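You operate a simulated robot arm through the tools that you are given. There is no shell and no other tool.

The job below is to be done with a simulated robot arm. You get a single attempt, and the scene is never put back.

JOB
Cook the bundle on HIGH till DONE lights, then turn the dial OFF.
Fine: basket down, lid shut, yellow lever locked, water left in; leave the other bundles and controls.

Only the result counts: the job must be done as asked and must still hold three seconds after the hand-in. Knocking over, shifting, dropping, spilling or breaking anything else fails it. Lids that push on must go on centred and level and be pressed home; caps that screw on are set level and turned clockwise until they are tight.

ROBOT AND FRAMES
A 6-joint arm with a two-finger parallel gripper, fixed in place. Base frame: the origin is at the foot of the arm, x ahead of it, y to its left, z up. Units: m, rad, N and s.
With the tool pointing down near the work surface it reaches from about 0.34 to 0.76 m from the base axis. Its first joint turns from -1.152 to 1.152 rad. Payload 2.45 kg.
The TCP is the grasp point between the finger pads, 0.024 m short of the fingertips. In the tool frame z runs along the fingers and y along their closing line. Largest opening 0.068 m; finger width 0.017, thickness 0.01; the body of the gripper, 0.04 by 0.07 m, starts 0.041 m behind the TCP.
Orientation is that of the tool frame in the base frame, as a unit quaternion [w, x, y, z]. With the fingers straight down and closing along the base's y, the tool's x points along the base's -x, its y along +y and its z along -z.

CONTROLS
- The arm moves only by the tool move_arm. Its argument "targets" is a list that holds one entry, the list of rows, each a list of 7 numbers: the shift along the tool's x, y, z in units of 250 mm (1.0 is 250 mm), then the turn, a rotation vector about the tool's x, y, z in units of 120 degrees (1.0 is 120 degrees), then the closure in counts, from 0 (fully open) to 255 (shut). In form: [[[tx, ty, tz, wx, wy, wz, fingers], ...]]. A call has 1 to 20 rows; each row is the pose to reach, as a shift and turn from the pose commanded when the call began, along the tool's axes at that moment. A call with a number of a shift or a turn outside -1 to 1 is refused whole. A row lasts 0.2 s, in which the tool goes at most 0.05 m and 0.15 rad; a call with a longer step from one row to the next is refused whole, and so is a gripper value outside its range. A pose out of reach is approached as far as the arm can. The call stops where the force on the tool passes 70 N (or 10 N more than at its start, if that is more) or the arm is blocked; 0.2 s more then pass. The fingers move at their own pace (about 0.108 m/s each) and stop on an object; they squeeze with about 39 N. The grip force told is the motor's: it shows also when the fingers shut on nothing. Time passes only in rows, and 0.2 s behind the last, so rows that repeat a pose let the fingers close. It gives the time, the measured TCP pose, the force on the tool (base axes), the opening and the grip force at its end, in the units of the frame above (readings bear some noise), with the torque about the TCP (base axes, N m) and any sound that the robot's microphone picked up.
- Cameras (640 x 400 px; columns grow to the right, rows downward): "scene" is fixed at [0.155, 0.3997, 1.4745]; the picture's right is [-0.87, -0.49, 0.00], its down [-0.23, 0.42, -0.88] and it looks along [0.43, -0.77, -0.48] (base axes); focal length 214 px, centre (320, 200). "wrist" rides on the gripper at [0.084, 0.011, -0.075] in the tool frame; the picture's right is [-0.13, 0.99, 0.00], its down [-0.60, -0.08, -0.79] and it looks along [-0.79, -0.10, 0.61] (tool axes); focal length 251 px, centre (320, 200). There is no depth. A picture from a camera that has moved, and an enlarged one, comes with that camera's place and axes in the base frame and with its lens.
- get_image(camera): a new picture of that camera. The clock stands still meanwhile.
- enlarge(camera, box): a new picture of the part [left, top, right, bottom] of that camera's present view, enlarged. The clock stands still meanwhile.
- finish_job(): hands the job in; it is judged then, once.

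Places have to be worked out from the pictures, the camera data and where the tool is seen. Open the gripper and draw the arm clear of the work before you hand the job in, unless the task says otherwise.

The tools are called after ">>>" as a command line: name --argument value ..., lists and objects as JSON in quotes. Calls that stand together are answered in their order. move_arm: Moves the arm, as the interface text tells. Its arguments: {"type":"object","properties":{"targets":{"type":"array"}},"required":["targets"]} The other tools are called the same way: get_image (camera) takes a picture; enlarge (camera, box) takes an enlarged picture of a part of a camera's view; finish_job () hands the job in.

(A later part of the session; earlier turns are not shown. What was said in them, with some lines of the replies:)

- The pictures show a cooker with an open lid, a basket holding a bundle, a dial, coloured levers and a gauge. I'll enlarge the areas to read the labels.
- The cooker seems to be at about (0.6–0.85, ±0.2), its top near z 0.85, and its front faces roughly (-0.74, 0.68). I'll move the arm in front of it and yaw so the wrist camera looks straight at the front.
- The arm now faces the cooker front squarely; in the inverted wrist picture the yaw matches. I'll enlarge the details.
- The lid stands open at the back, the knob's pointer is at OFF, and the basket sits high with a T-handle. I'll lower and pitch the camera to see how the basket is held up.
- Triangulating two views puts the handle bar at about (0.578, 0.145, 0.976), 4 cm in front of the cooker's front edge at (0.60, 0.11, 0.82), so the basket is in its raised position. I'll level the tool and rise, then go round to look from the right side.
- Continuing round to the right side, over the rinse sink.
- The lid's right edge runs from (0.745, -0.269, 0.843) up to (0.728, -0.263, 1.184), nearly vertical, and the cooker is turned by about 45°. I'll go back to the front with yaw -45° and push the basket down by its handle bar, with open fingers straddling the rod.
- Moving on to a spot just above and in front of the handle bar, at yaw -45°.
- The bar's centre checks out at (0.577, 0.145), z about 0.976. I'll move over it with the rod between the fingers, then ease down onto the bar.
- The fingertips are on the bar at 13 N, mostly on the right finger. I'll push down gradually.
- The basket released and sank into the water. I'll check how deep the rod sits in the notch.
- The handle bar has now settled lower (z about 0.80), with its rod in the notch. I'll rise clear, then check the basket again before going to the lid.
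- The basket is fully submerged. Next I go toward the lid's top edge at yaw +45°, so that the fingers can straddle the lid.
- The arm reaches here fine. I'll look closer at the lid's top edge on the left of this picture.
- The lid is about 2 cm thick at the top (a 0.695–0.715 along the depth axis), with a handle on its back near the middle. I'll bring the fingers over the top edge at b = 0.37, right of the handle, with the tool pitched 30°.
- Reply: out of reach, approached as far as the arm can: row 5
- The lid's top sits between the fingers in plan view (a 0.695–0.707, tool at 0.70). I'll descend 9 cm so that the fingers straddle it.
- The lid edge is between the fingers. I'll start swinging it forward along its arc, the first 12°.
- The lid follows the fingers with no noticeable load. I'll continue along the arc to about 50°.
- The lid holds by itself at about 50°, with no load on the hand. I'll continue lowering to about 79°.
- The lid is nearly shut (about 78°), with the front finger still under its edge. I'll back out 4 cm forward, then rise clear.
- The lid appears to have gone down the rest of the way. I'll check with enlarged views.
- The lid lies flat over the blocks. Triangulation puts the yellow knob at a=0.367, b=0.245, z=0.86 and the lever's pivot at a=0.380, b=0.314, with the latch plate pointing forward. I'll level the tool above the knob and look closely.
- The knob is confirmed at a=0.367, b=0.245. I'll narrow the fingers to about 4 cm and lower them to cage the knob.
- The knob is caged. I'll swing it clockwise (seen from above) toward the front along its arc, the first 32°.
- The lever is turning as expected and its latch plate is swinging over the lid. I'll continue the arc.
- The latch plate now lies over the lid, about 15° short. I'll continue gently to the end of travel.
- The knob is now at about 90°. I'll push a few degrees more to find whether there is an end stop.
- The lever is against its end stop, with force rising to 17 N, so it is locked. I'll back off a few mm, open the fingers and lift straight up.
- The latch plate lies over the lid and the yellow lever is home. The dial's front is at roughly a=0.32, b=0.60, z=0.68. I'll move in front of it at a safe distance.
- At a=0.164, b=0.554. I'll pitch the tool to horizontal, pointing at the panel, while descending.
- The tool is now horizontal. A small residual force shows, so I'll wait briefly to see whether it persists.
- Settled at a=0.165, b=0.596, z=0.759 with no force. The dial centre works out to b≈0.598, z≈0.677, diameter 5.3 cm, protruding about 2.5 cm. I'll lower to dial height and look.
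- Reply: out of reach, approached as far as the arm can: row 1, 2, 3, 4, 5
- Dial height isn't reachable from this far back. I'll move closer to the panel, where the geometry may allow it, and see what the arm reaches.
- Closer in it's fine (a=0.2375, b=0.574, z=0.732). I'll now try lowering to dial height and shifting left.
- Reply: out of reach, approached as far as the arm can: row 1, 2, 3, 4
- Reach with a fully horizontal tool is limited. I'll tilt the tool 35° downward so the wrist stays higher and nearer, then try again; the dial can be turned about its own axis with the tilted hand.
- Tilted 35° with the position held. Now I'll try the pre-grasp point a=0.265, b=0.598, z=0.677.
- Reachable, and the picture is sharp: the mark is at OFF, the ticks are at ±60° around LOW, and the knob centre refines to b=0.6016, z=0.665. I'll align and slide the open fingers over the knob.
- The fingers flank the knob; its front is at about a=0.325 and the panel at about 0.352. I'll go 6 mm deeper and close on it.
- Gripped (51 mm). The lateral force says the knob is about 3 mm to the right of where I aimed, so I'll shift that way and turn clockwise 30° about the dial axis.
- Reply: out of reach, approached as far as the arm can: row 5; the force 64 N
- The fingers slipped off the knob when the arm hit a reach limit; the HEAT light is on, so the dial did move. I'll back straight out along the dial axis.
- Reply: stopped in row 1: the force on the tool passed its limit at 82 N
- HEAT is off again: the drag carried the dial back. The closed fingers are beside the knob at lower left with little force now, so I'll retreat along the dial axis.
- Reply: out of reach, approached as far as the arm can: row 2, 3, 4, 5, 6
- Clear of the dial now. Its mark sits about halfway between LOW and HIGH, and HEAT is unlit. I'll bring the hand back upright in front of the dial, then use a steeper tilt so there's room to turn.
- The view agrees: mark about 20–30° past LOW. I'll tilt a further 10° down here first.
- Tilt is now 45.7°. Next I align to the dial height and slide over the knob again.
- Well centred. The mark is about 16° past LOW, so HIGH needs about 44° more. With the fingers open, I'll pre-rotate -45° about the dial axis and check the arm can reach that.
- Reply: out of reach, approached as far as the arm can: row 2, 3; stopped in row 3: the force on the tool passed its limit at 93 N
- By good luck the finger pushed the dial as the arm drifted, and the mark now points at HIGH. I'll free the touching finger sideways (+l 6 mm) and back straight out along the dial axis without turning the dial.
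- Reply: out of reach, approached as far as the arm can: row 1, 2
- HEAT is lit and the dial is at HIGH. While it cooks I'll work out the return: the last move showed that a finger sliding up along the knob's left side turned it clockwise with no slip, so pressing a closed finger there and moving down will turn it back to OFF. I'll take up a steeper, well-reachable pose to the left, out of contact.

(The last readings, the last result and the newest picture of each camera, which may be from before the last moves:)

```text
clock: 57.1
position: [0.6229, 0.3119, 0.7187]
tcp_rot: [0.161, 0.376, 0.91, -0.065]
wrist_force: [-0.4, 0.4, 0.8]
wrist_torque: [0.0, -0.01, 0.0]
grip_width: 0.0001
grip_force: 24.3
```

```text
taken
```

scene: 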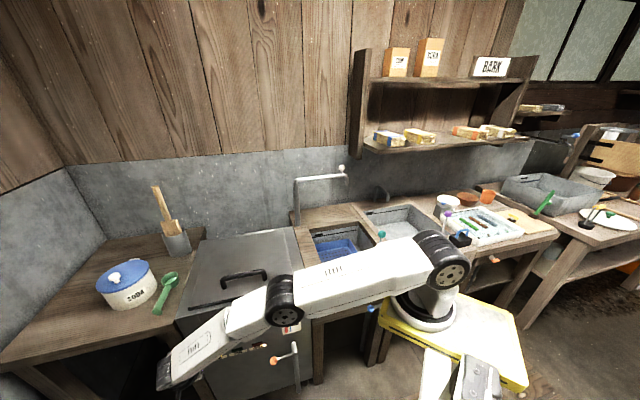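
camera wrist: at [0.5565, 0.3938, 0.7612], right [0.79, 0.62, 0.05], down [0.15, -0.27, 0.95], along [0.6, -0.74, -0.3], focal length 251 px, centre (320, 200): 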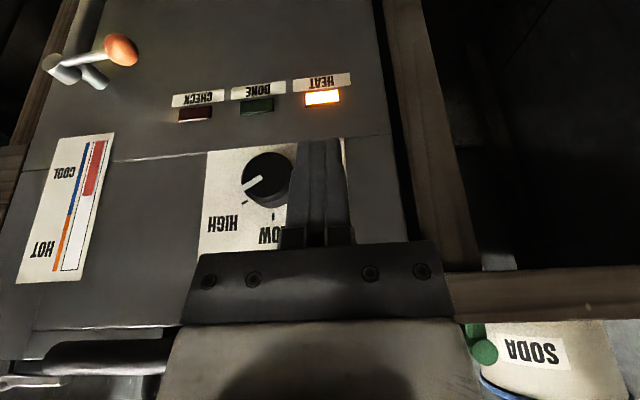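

This pose gives a clear view: HEAT on, dial at HIGH, gauge climbing. I'll hold still and wait.

>>> move_arm --targets '[[[0, 0, 0, 0, 0, 0, 255], [0, 0, 0, 0, 0, 0, 255], [0, 0, 0, 0, 0, 0, 255], [0, 0, 0, 0, 0, 0, 255], [0, 0, 0, 0, 0, 0, 255], [0, 0, 0, 0, 0, 0, 255], [0, 0, 0, 0, 0, 0, 255], [0, 0, 0, 0, 0, 0, 255], [0, 0, 0, 0, 0, 0, 255], [0, 0, 0, 0, 0, 0, 255], [0, 0, 0, 0, 0, 0, 255], [0, 0, 0, 0, 0, 0, 255], [0, 0, 0, 0, 0, 0, 255], [0, 0, 0, 0, 0, 0, 255], [0, 0, 0, 0, 0, 0, 255], [0, 0, 0, 0, 0, 0, 255], [0, 0, 0, 0, 0, 0, 255], [0, 0, 0, 0, 0, 0, 255], [0, 0, 0, 0, 0, 0, 255], [0, 0, 0, 0, 0, 0, 255]]]'

>>> get_image --camera "wrist"

```text
clock: 61.3
position: [0.6232, 0.3114, 0.7184]
tcp_rot: [0.161, 0.376, 0.91, -0.065]
wrist_force: [0.1, 0.3, 0.7]
wrist_torque: [0.01, 0.01, -0.02]
grip_width: 0.0003
grip_force: 23.4
```

```text
taken
camera wrist: at [0.5564, 0.3937, 0.7611], right [0.79, 0.62, 0.05], down [0.15, -0.26, 0.95], along [0.6, -0.74, -0.3], focal length 251 px, centre (320, 200)
```

wrist: 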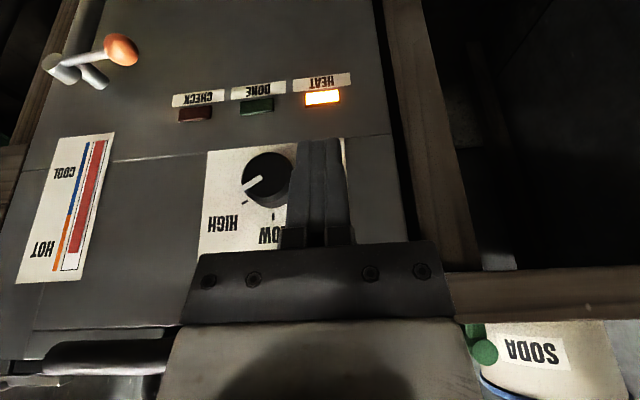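

The gauge is well into the HOT band, HEAT on, DONE still dark. I'll keep waiting.

>>> move_arm --targets '[[[0, 0, 0, 0, 0, 0, 255], [0, 0, 0, 0, 0, 0, 255], [0, 0, 0, 0, 0, 0, 255], [0, 0, 0, 0, 0, 0, 255], [0, 0, 0, 0, 0, 0, 255], [0, 0, 0, 0, 0, 0, 255], [0, 0, 0, 0, 0, 0, 255], [0, 0, 0, 0, 0, 0, 255], [0, 0, 0, 0, 0, 0, 255], [0, 0, 0, 0, 0, 0, 255], [0, 0, 0, 0, 0, 0, 255], [0, 0, 0, 0, 0, 0, 255], [0, 0, 0, 0, 0, 0, 255], [0, 0, 0, 0, 0, 0, 255], [0, 0, 0, 0, 0, 0, 255], [0, 0, 0, 0, 0, 0, 255], [0, 0, 0, 0, 0, 0, 255], [0, 0, 0, 0, 0, 0, 255], [0, 0, 0, 0, 0, 0, 255], [0, 0, 0, 0, 0, 0, 255]]]'

>>> get_image --camera "wrist"

```text
clock: 65.5
position: [0.6229, 0.3117, 0.7183]
tcp_rot: [0.162, 0.376, 0.91, -0.065]
wrist_force: [0.2, 0.3, 0.4]
wrist_torque: [0.02, -0.02, 0.01]
grip_width: 0.0
grip_force: 23.0
```

```text
taken
camera wrist: at [0.5564, 0.3937, 0.7611], right [0.79, 0.62, 0.05], down [0.15, -0.26, 0.95], along [0.6, -0.74, -0.3], focal length 251 px, centre (320, 200)
```

wrist: 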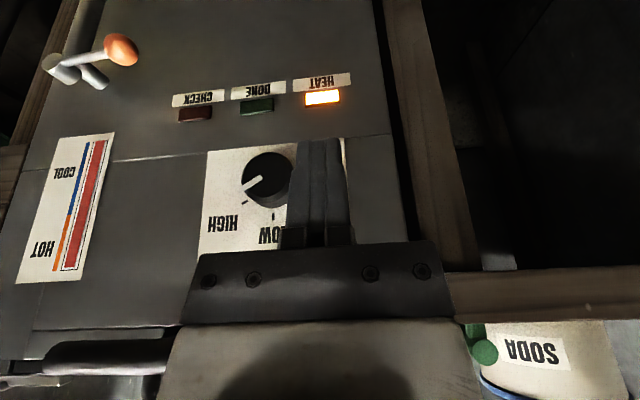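

The gauge is full and DONE is still dark. While waiting I'll move nearer, to the left of the knob but still about 2 cm clear of it.

>>> move_arm --targets '[[[-0.052, -0.005, 0.043, 0, 0, 0, 255], [-0.105, -0.01, 0.087, 0, 0, 0, 255], [-0.157, -0.015, 0.13, 0, 0, 0, 255], [-0.21, -0.02, 0.174, 0, 0, 0, 255], [-0.262, -0.024, 0.217, 0, 0, 0, 255], [-0.262, -0.024, 0.217, 0, 0, 0, 255], [-0.262, -0.024, 0.217, 0, 0, 0, 255], [-0.262, -0.024, 0.217, 0, 0, 0, 255], [-0.262, -0.024, 0.217, 0, 0, 0, 255], [-0.262, -0.024, 0.217, 0, 0, 0, 255]]]'

>>> get_image --camera "wrist"

```text
clock: 67.7
position: [0.6685, 0.2477, 0.6947]
tcp_rot: [0.162, 0.376, 0.91, -0.066]
wrist_force: [-0.3, -0.1, -0.4]
wrist_torque: [-0.01, 0.02, 0.04]
grip_width: 0.0
grip_force: 24.0
out of reach, approached as far as the arm can: row 4, 5, 6, 7, 8, 9, 10
```

```text
taken
camera wrist: at [0.6016, 0.3291, 0.7366], right [0.79, 0.62, 0.05], down [0.15, -0.26, 0.95], along [0.6, -0.74, -0.3], focal length 251 px, centre (320, 200)
```

wrist: 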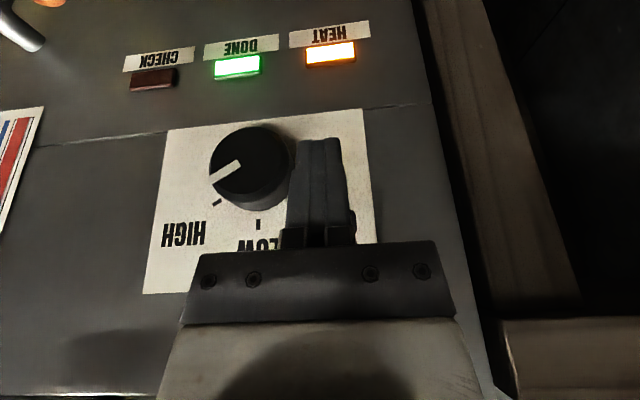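

DONE is lit green. The arm is at its reach limit out to the left, so I'll use the open gripper instead: straddle the knob at about 50° tilt and press the left finger's inner pad on the knob's left side while moving down. First I retreat, open and re-tilt.

>>> move_arm --targets '[[[0.1, 0, -0.036, 0, 0, 0, 255], [0.226, -0.04, -0.082, 0, -0.042, 0, 200], [0.226, -0.1, -0.082, 0, -0.083, 0, 0], [0.226, -0.16, -0.082, 0, -0.125, 0, 0], [0.226, -0.215, -0.082, 0, -0.1667, 0, 0], [0.226, -0.215, -0.082, 0, -0.1667, 0, 0]]]'

>>> get_image --camera "wrist"

```text
clock: 69.1
position: [0.5867, 0.252, 0.6958]
tcp_rot: [0.317, 0.358, 0.869, -0.13]
wrist_force: [-0.4, 0.5, -0.1]
wrist_torque: [0.0, 0.02, 0.02]
grip_width: 0.0678
grip_force: 0.2
```

```text
taken
camera wrist: at [0.516, 0.3392, 0.6995], right [0.77, 0.63, 0.08], down [-0.09, -0.02, 1.0], along [0.63, -0.77, 0.04], focal length 251 px, centre (320, 200)
```

wrist: 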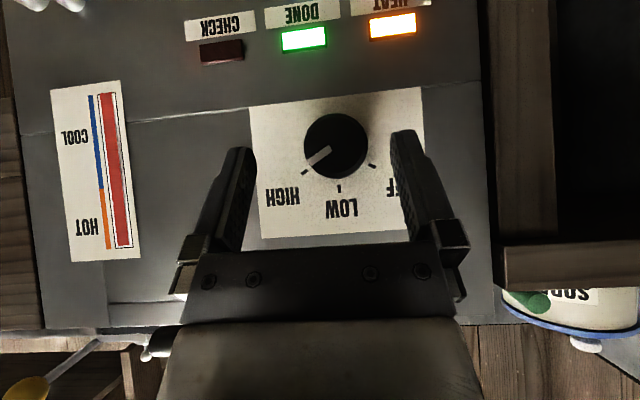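

Tilt 50°, open, at a=0.237, b=0.593. The knob centre re-measures at b=0.601, z=0.666. I'll slide in straddling it, slightly above centre.

>>> move_arm --targets '[[[0.041, 0.016, 0.048, 0, 0, 0, 0], [-0.016, 0.016, 0.095, 0, 0, 0, 0], [-0.072, 0.016, 0.143, 0, 0, 0, 0], [-0.129, 0.016, 0.19, 0, 0, 0, 0], [-0.185, 0.016, 0.238, 0, 0, 0, 0], [-0.242, 0.016, 0.285, 0, 0, 0, 0], [-0.242, 0.016, 0.285, 0, 0, 0, 0]]]'

>>> get_image --camera "wrist"

```text
clock: 70.7
position: [0.6538, 0.1908, 0.6808]
tcp_rot: [0.316, 0.358, 0.869, -0.131]
wrist_force: [-17.9, 10.0, 9.5]
wrist_torque: [-0.29, 0.36, -0.87]
grip_width: 0.0679
grip_force: 0.0
```

```text
taken
camera wrist: at [0.582, 0.2777, 0.6841], right [0.77, 0.63, 0.08], down [-0.09, -0.02, 1.0], along [0.63, -0.77, 0.04], focal length 251 px, centre (320, 200)
```

wrist: 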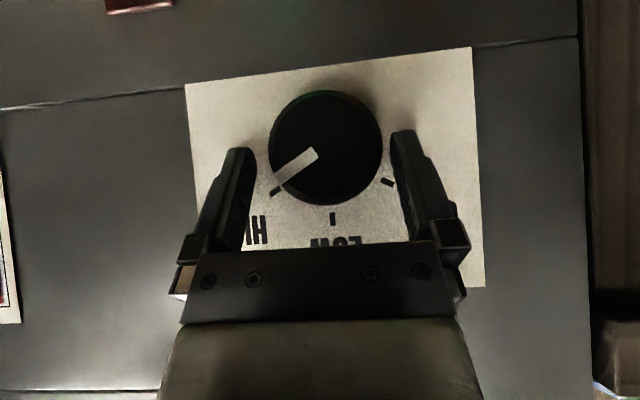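

The tips touch the panel (about 20 N), so I'll back off 5 mm, then shift right until the left finger presses the knob.

>>> move_arm --targets '[[[0.015, 0, -0.013, 0, 0, 0, 0], [0.015, -0.016, -0.013, 0, 0, 0, 0], [0.015, -0.028, -0.013, 0, 0, 0, 0], [0.015, -0.028, -0.013, 0, 0, 0, 0]]]'

```text
clock: 71.7
position: [0.648, 0.188, 0.6815]
tcp_rot: [0.318, 0.359, 0.868, -0.129]
wrist_force: [3.8, 1.6, -0.2]
wrist_torque: [0.03, -0.01, 0.02]
grip_width: 0.0678
grip_force: 0.1
```

Contact has begun (4 N). I'll press 3 mm more and stroke down 24 mm to turn the dial counter-clockwise.

>>> move_arm --targets '[[[0, -0.008, 0, 0, 0, 0, 0], [0, -0.013, 0, 0, 0, 0, 0], [0.01, -0.013, 0.012, 0, 0, 0, 0], [0.021, -0.013, 0.025, 0, 0, 0, 0], [0.031, -0.013, 0.037, 0, 0, 0, 0], [0.041, -0.013, 0.049, 0, 0, 0, 0], [0.052, -0.013, 0.062, 0, 0, 0, 0], [0.062, -0.013, 0.074, 0, 0, 0, 0]]]'

>>> get_image --camera "wrist"

```text
clock: 73.5
position: [0.6475, 0.1889, 0.6586]
tcp_rot: [0.319, 0.358, 0.869, -0.125]
wrist_force: [14.9, 27.5, 0.6]
wrist_torque: [-0.22, 0.06, 0.4]
grip_width: 0.0678
grip_force: 0.5
```

```text
taken
camera wrist: at [0.5755, 0.2757, 0.662], right [0.77, 0.64, 0.09], down [-0.1, -0.03, 0.99], along [0.64, -0.77, 0.04], focal length 251 px, centre (320, 200)
```

wrist: 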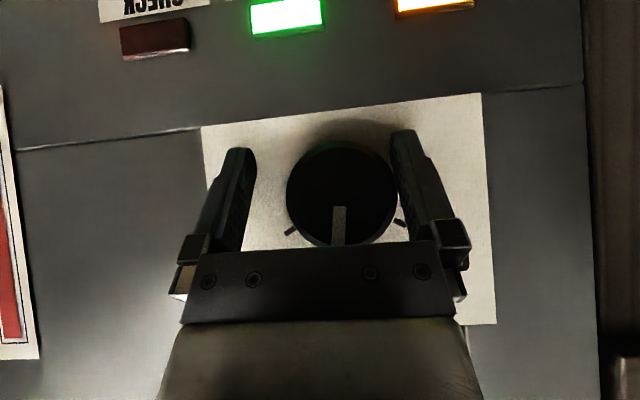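

The stroke worked: the mark went from HIGH to LOW. I'll release sideways, go back up 24 mm, re-press and repeat.

>>> move_arm --targets '[[[0, 0.03, 0, 0, 0, 0, 0], [0, 0.04, 0, 0, 0, 0, 0], [-0.031, 0.04, -0.037, 0, 0, 0, 0], [-0.064, 0.04, -0.076, 0, 0, 0, 0], [-0.064, 0.02, -0.076, 0, 0, 0, 0], [-0.064, 0.012, -0.076, 0, 0, 0, 0], [-0.064, 0.012, -0.076, 0, 0, 0, 0]]]'

>>> get_image --camera "wrist"

```text
clock: 75.1
position: [0.6495, 0.1884, 0.6819]
tcp_rot: [0.318, 0.359, 0.868, -0.128]
wrist_force: [10.0, 8.4, 0.6]
wrist_torque: [0.23, -0.09, 0.11]
grip_width: 0.0681
grip_force: 0.1
```

```text
taken
camera wrist: at [0.5762, 0.2759, 0.6858], right [0.77, 0.63, 0.09], down [-0.09, -0.03, 1.0], along [0.63, -0.77, 0.04], focal length 251 px, centre (320, 200)
```

wrist: 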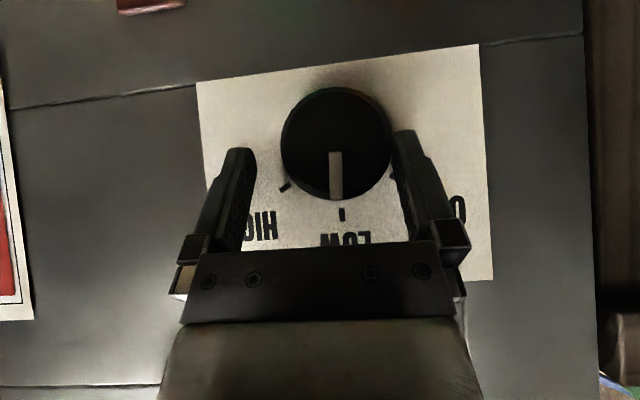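

The mark is still at LOW, with 13 N of contact. I'll press slightly more and stroke down 26 mm toward OFF.

>>> move_arm --targets '[[[0, -0.008, 0, 0, 0, 0, 0], [0.01, -0.008, 0.012, 0, 0, 0, 0], [0.021, -0.009, 0.025, 0, 0, 0, 0], [0.031, -0.01, 0.037, 0, 0, 0, 0], [0.041, -0.01, 0.049, 0, 0, 0, 0], [0.052, -0.01, 0.062, 0, 0, 0, 0], [0.062, -0.01, 0.074, 0, 0, 0, 0], [0.067, -0.01, 0.08, 0, 0, 0, 0]]]'

>>> get_image --camera "wrist"

```text
clock: 76.9
position: [0.6479, 0.1887, 0.6575]
tcp_rot: [0.319, 0.36, 0.868, -0.127]
wrist_force: [21.0, 19.2, 2.3]
wrist_torque: [-0.01, 0.28, 0.02]
grip_width: 0.0682
grip_force: 0.4
```

```text
taken
camera wrist: at [0.5761, 0.2758, 0.6618], right [0.77, 0.63, 0.09], down [-0.1, -0.03, 0.99], along [0.63, -0.77, 0.04], focal length 251 px, centre (320, 200)
```

wrist: 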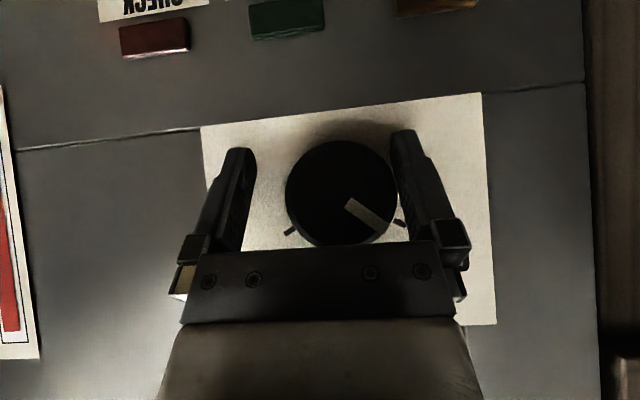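

HEAT and DONE are both out. The mark is near OFF but looks about 5–8° short. I'll release, go back up and look before a small finishing stroke.

>>> move_arm --targets '[[[0, 0.03, 0, 0, 0, 0, 0], [0, 0.04, 0, 0, 0, 0, 0], [-0.02, 0.04, -0.024, 0, 0, 0, 0], [-0.04, 0.04, -0.048, 0, 0, 0, 0], [-0.04, 0.04, -0.048, 0, 0, 0, 0]]]'

>>> get_image --camera "wrist"

>>> enlarge --camera "wrist" --box '[240, 60, 440, 250]'

```text
clock: 78.1
position: [0.6517, 0.1927, 0.6708]
tcp_rot: [0.317, 0.359, 0.868, -0.131]
wrist_force: [0.6, -0.5, -0.4]
wrist_torque: [-0.03, -0.01, 0.01]
grip_width: 0.0682
grip_force: 0.0
```

```text
taken
camera wrist: at [0.5795, 0.2801, 0.6748], right [0.77, 0.63, 0.08], down [-0.09, -0.02, 1.0], along [0.63, -0.77, 0.04], focal length 251 px, centre (320, 200)
```

wrist: 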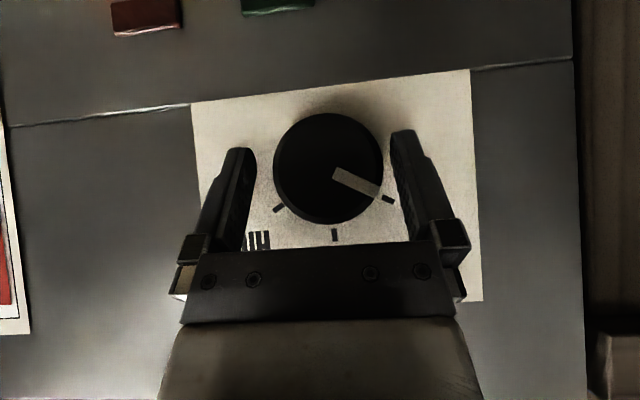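

```text
2.11 times, centred on (340, 155) of wrist
camera zoom: at [0.5795, 0.2801, 0.6748], right [0.77, 0.63, 0.08], down [-0.09, -0.02, 1.0], along [0.63, -0.77, 0.04], focal length 529 px, centre (278, 295)
```

zoom: 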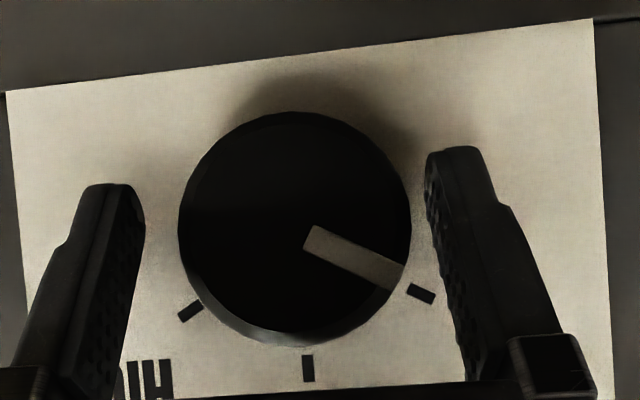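

The mark is now aligned with the OFF tick. I'll back straight out along the dial axis and check the lights.

>>> move_arm --targets '[[[0.06, -0.004, -0.05, 0, 0, 0, 0], [0.12, -0.004, -0.1, 0, 0, 0, 0], [0.18, -0.004, -0.152, 0, 0, 0, 0], [0.245, -0.004, -0.206, 0, 0, 0, 0], [0.245, -0.004, -0.206, 0, 0, 0, 0]]]'

>>> get_image --camera "wrist"

>>> enlarge --camera "wrist" --box '[180, 0, 440, 230]'

```text
clock: 79.3
position: [0.5954, 0.2495, 0.6722]
tcp_rot: [0.317, 0.359, 0.868, -0.13]
wrist_force: [0.8, -0.2, 0.1]
wrist_torque: [-0.01, 0.02, 0.02]
grip_width: 0.068
grip_force: 0.1
```

```text
taken
camera wrist: at [0.5231, 0.3371, 0.6748], right [0.77, 0.63, 0.08], down [-0.09, -0.02, 1.0], along [0.63, -0.77, 0.04], focal length 251 px, centre (320, 200)
```

wrist: 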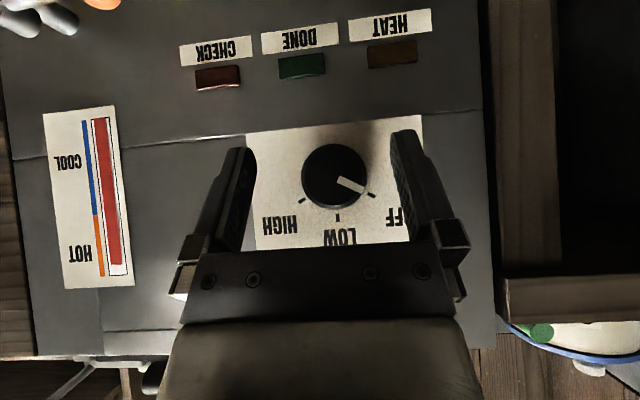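

```text
1.74 times, centred on (310, 115) of wrist
camera zoom: at [0.5231, 0.3371, 0.6748], right [0.77, 0.63, 0.08], down [-0.09, -0.02, 1.0], along [0.63, -0.77, 0.04], focal length 437 px, centre (337, 348)
```

zoom: 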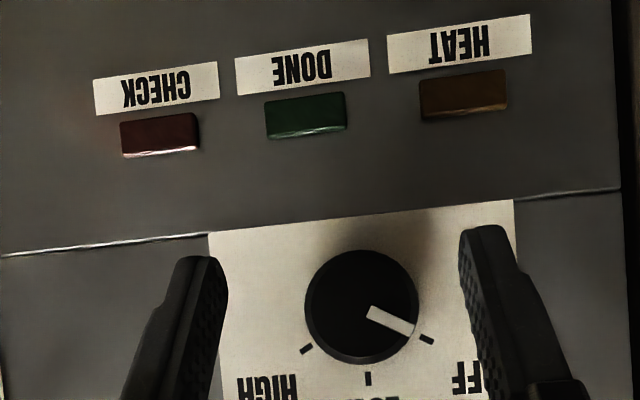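

All lights are off and the dial is at OFF. I'll draw the arm back and up, clear of the cooker, and re-check everything.

>>> move_arm --targets '[[[0.09, 0, -0.077, 0, 0, 0, 0], [0.1, 0, -0.2, 0, 0.03, 0, 0], [-0.01, 0, -0.34, 0, 0.09, 0, 0], [-0.12, 0, -0.48, 0, 0.15, 0, 0], [-0.23, 0, -0.62, 0, 0.21, 0, 0], [-0.34, 0, -0.77, 0, 0.27, 0, 0], [-0.459, 0, -0.92, 0, 0.333, 0, 0], [-0.459, 0, -0.92, 0, 0.333, 0, 0]]]'

>>> get_image --camera "wrist"

>>> get_image --camera "scene"

```text
clock: 81.1
position: [0.5514, 0.2923, 0.9205]
tcp_rot: [0.0, 0.381, 0.925, 0.0]
wrist_force: [0.0, 0.1, 1.2]
wrist_torque: [-0.04, -0.02, 0.01]
grip_width: 0.0681
grip_force: 0.1
```

```text
taken
camera wrist: at [0.4998, 0.3597, 0.9961], right [0.79, 0.61, 0.0], down [0.37, -0.48, 0.79], along [0.49, -0.63, -0.61], focal length 251 px, centre (320, 200)
```

wrist: 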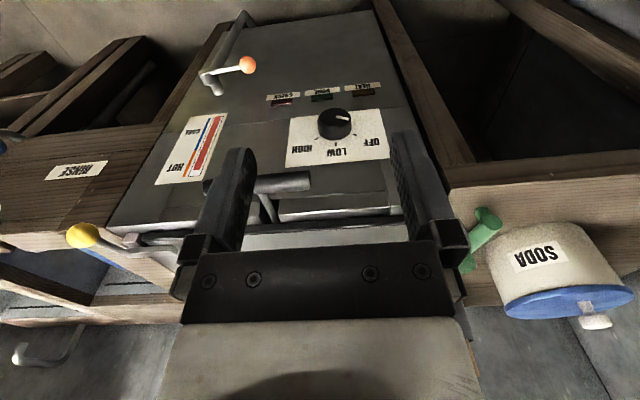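

```text
taken
```

scene: 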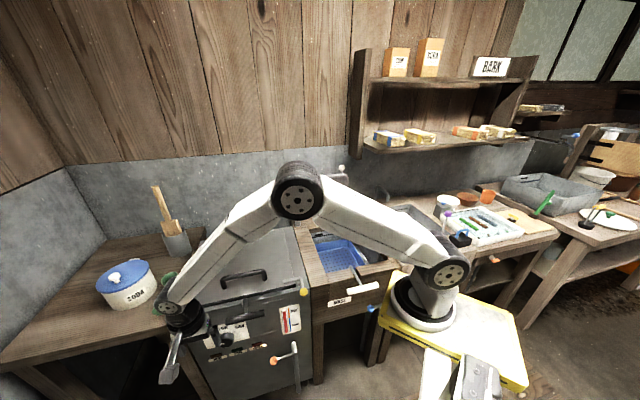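

I'll rise another 20 cm to finish clear of the work, then take final checks.

>>> move_arm --targets '[[[0.03, 0, -0.16, 0, 0, 0, 0], [0.06, -0.05, -0.32, 0, 0, 0, 0], [0.09, -0.1, -0.48, 0, 0, 0, 0], [0.12, -0.15, -0.64, 0, 0, 0, 0], [0.15, -0.2, -0.8, 0, 0, 0, 0], [0.15, -0.2, -0.8, 0, 0, 0, 0], [0.15, -0.2, -0.8, 0, 0, 0, 0]]]'

>>> get_image --camera "wrist"

>>> enlarge --camera "scene" --box '[170, 220, 330, 380]'

>>> enlarge --camera "wrist" --box '[220, 0, 440, 160]'

```text
clock: 82.7
position: [0.491, 0.2829, 1.1212]
tcp_rot: [0.001, 0.382, 0.924, 0.0]
wrist_force: [0.5, 0.4, -0.7]
wrist_torque: [0.02, -0.02, 0.01]
grip_width: 0.0679
grip_force: 0.0
```

```text
taken
camera wrist: at [0.4387, 0.3501, 1.1966], right [0.79, 0.61, 0.0], down [0.37, -0.48, 0.79], along [0.49, -0.63, -0.61], focal length 251 px, centre (320, 200)
```

wrist: 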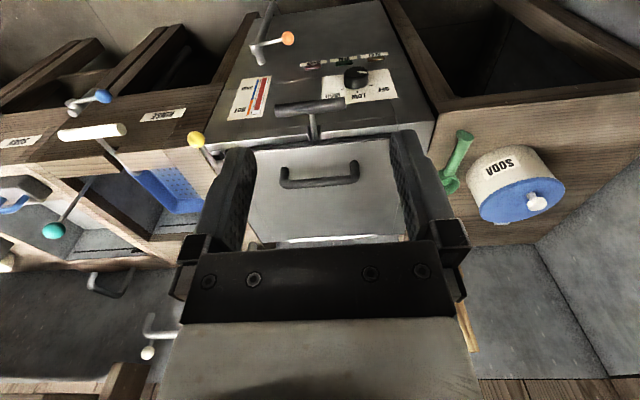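

```text
2.50 times, centred on (250, 300) of scene
camera zoom: at [0.155, 0.3997, 1.4745], right [-0.87, -0.49, 0.0], down [-0.23, 0.42, -0.88], along [0.43, -0.77, -0.48], focal length 536 px, centre (495, -50)
```

zoom: 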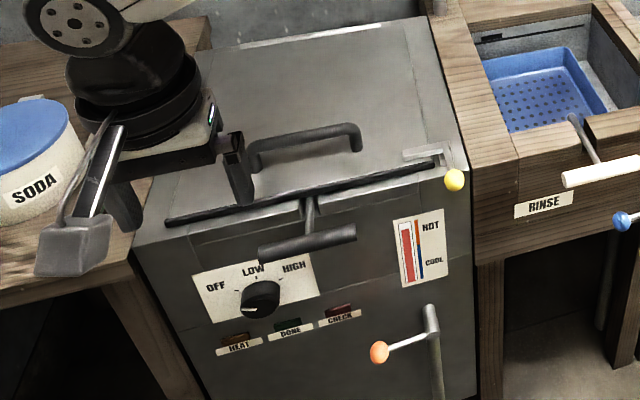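

```text
2.50 times, centred on (330, 80) of wrist
camera zoom: at [0.4387, 0.3501, 1.1966], right [0.79, 0.61, 0.0], down [0.37, -0.48, 0.79], along [0.49, -0.63, -0.61], focal length 629 px, centre (295, 500)
```

zoom: 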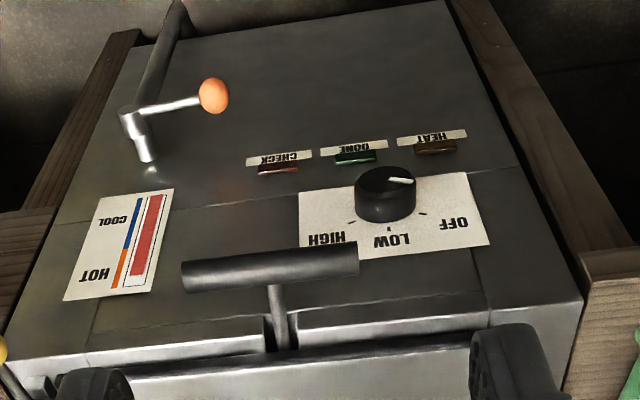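

Everything holds. The dial is at OFF with all lights out, the lid is shut with the yellow lever locked, and the basket is down. The orange drain lever and the other controls look as they did at the start, and the arm is clear with the gripper open. Handing in.

>>> finish_job

```text
The job is handed in.
```

The bundle was cooked on HIGH until the DONE light came on. I then turned the dial back to OFF, about 10 seconds after I first saw the light.

At hand-in:
- **Cooker:** all three lights were off, the dial mark lined up with OFF, and the gauge had started to drop.
- **Fine items:** the basket was down in the water, the lid shut and the yellow lever against its end stop. I never touched the orange lever, which I took to be the drain.
- **Everything else:** nothing else looked moved in the last pictures. The arm was drawn back clear of the work with the gripper open.

**Dial slips:** the dial did not go to HIGH cleanly. The fingers first slipped off it and left it between LOW and HIGH, with HEAT on briefly. On the next try, a finger pushed the dial to HIGH while the arm was at its reach limit. Both tries briefly pushed the force past 80 N against the dial, but I saw no damage.
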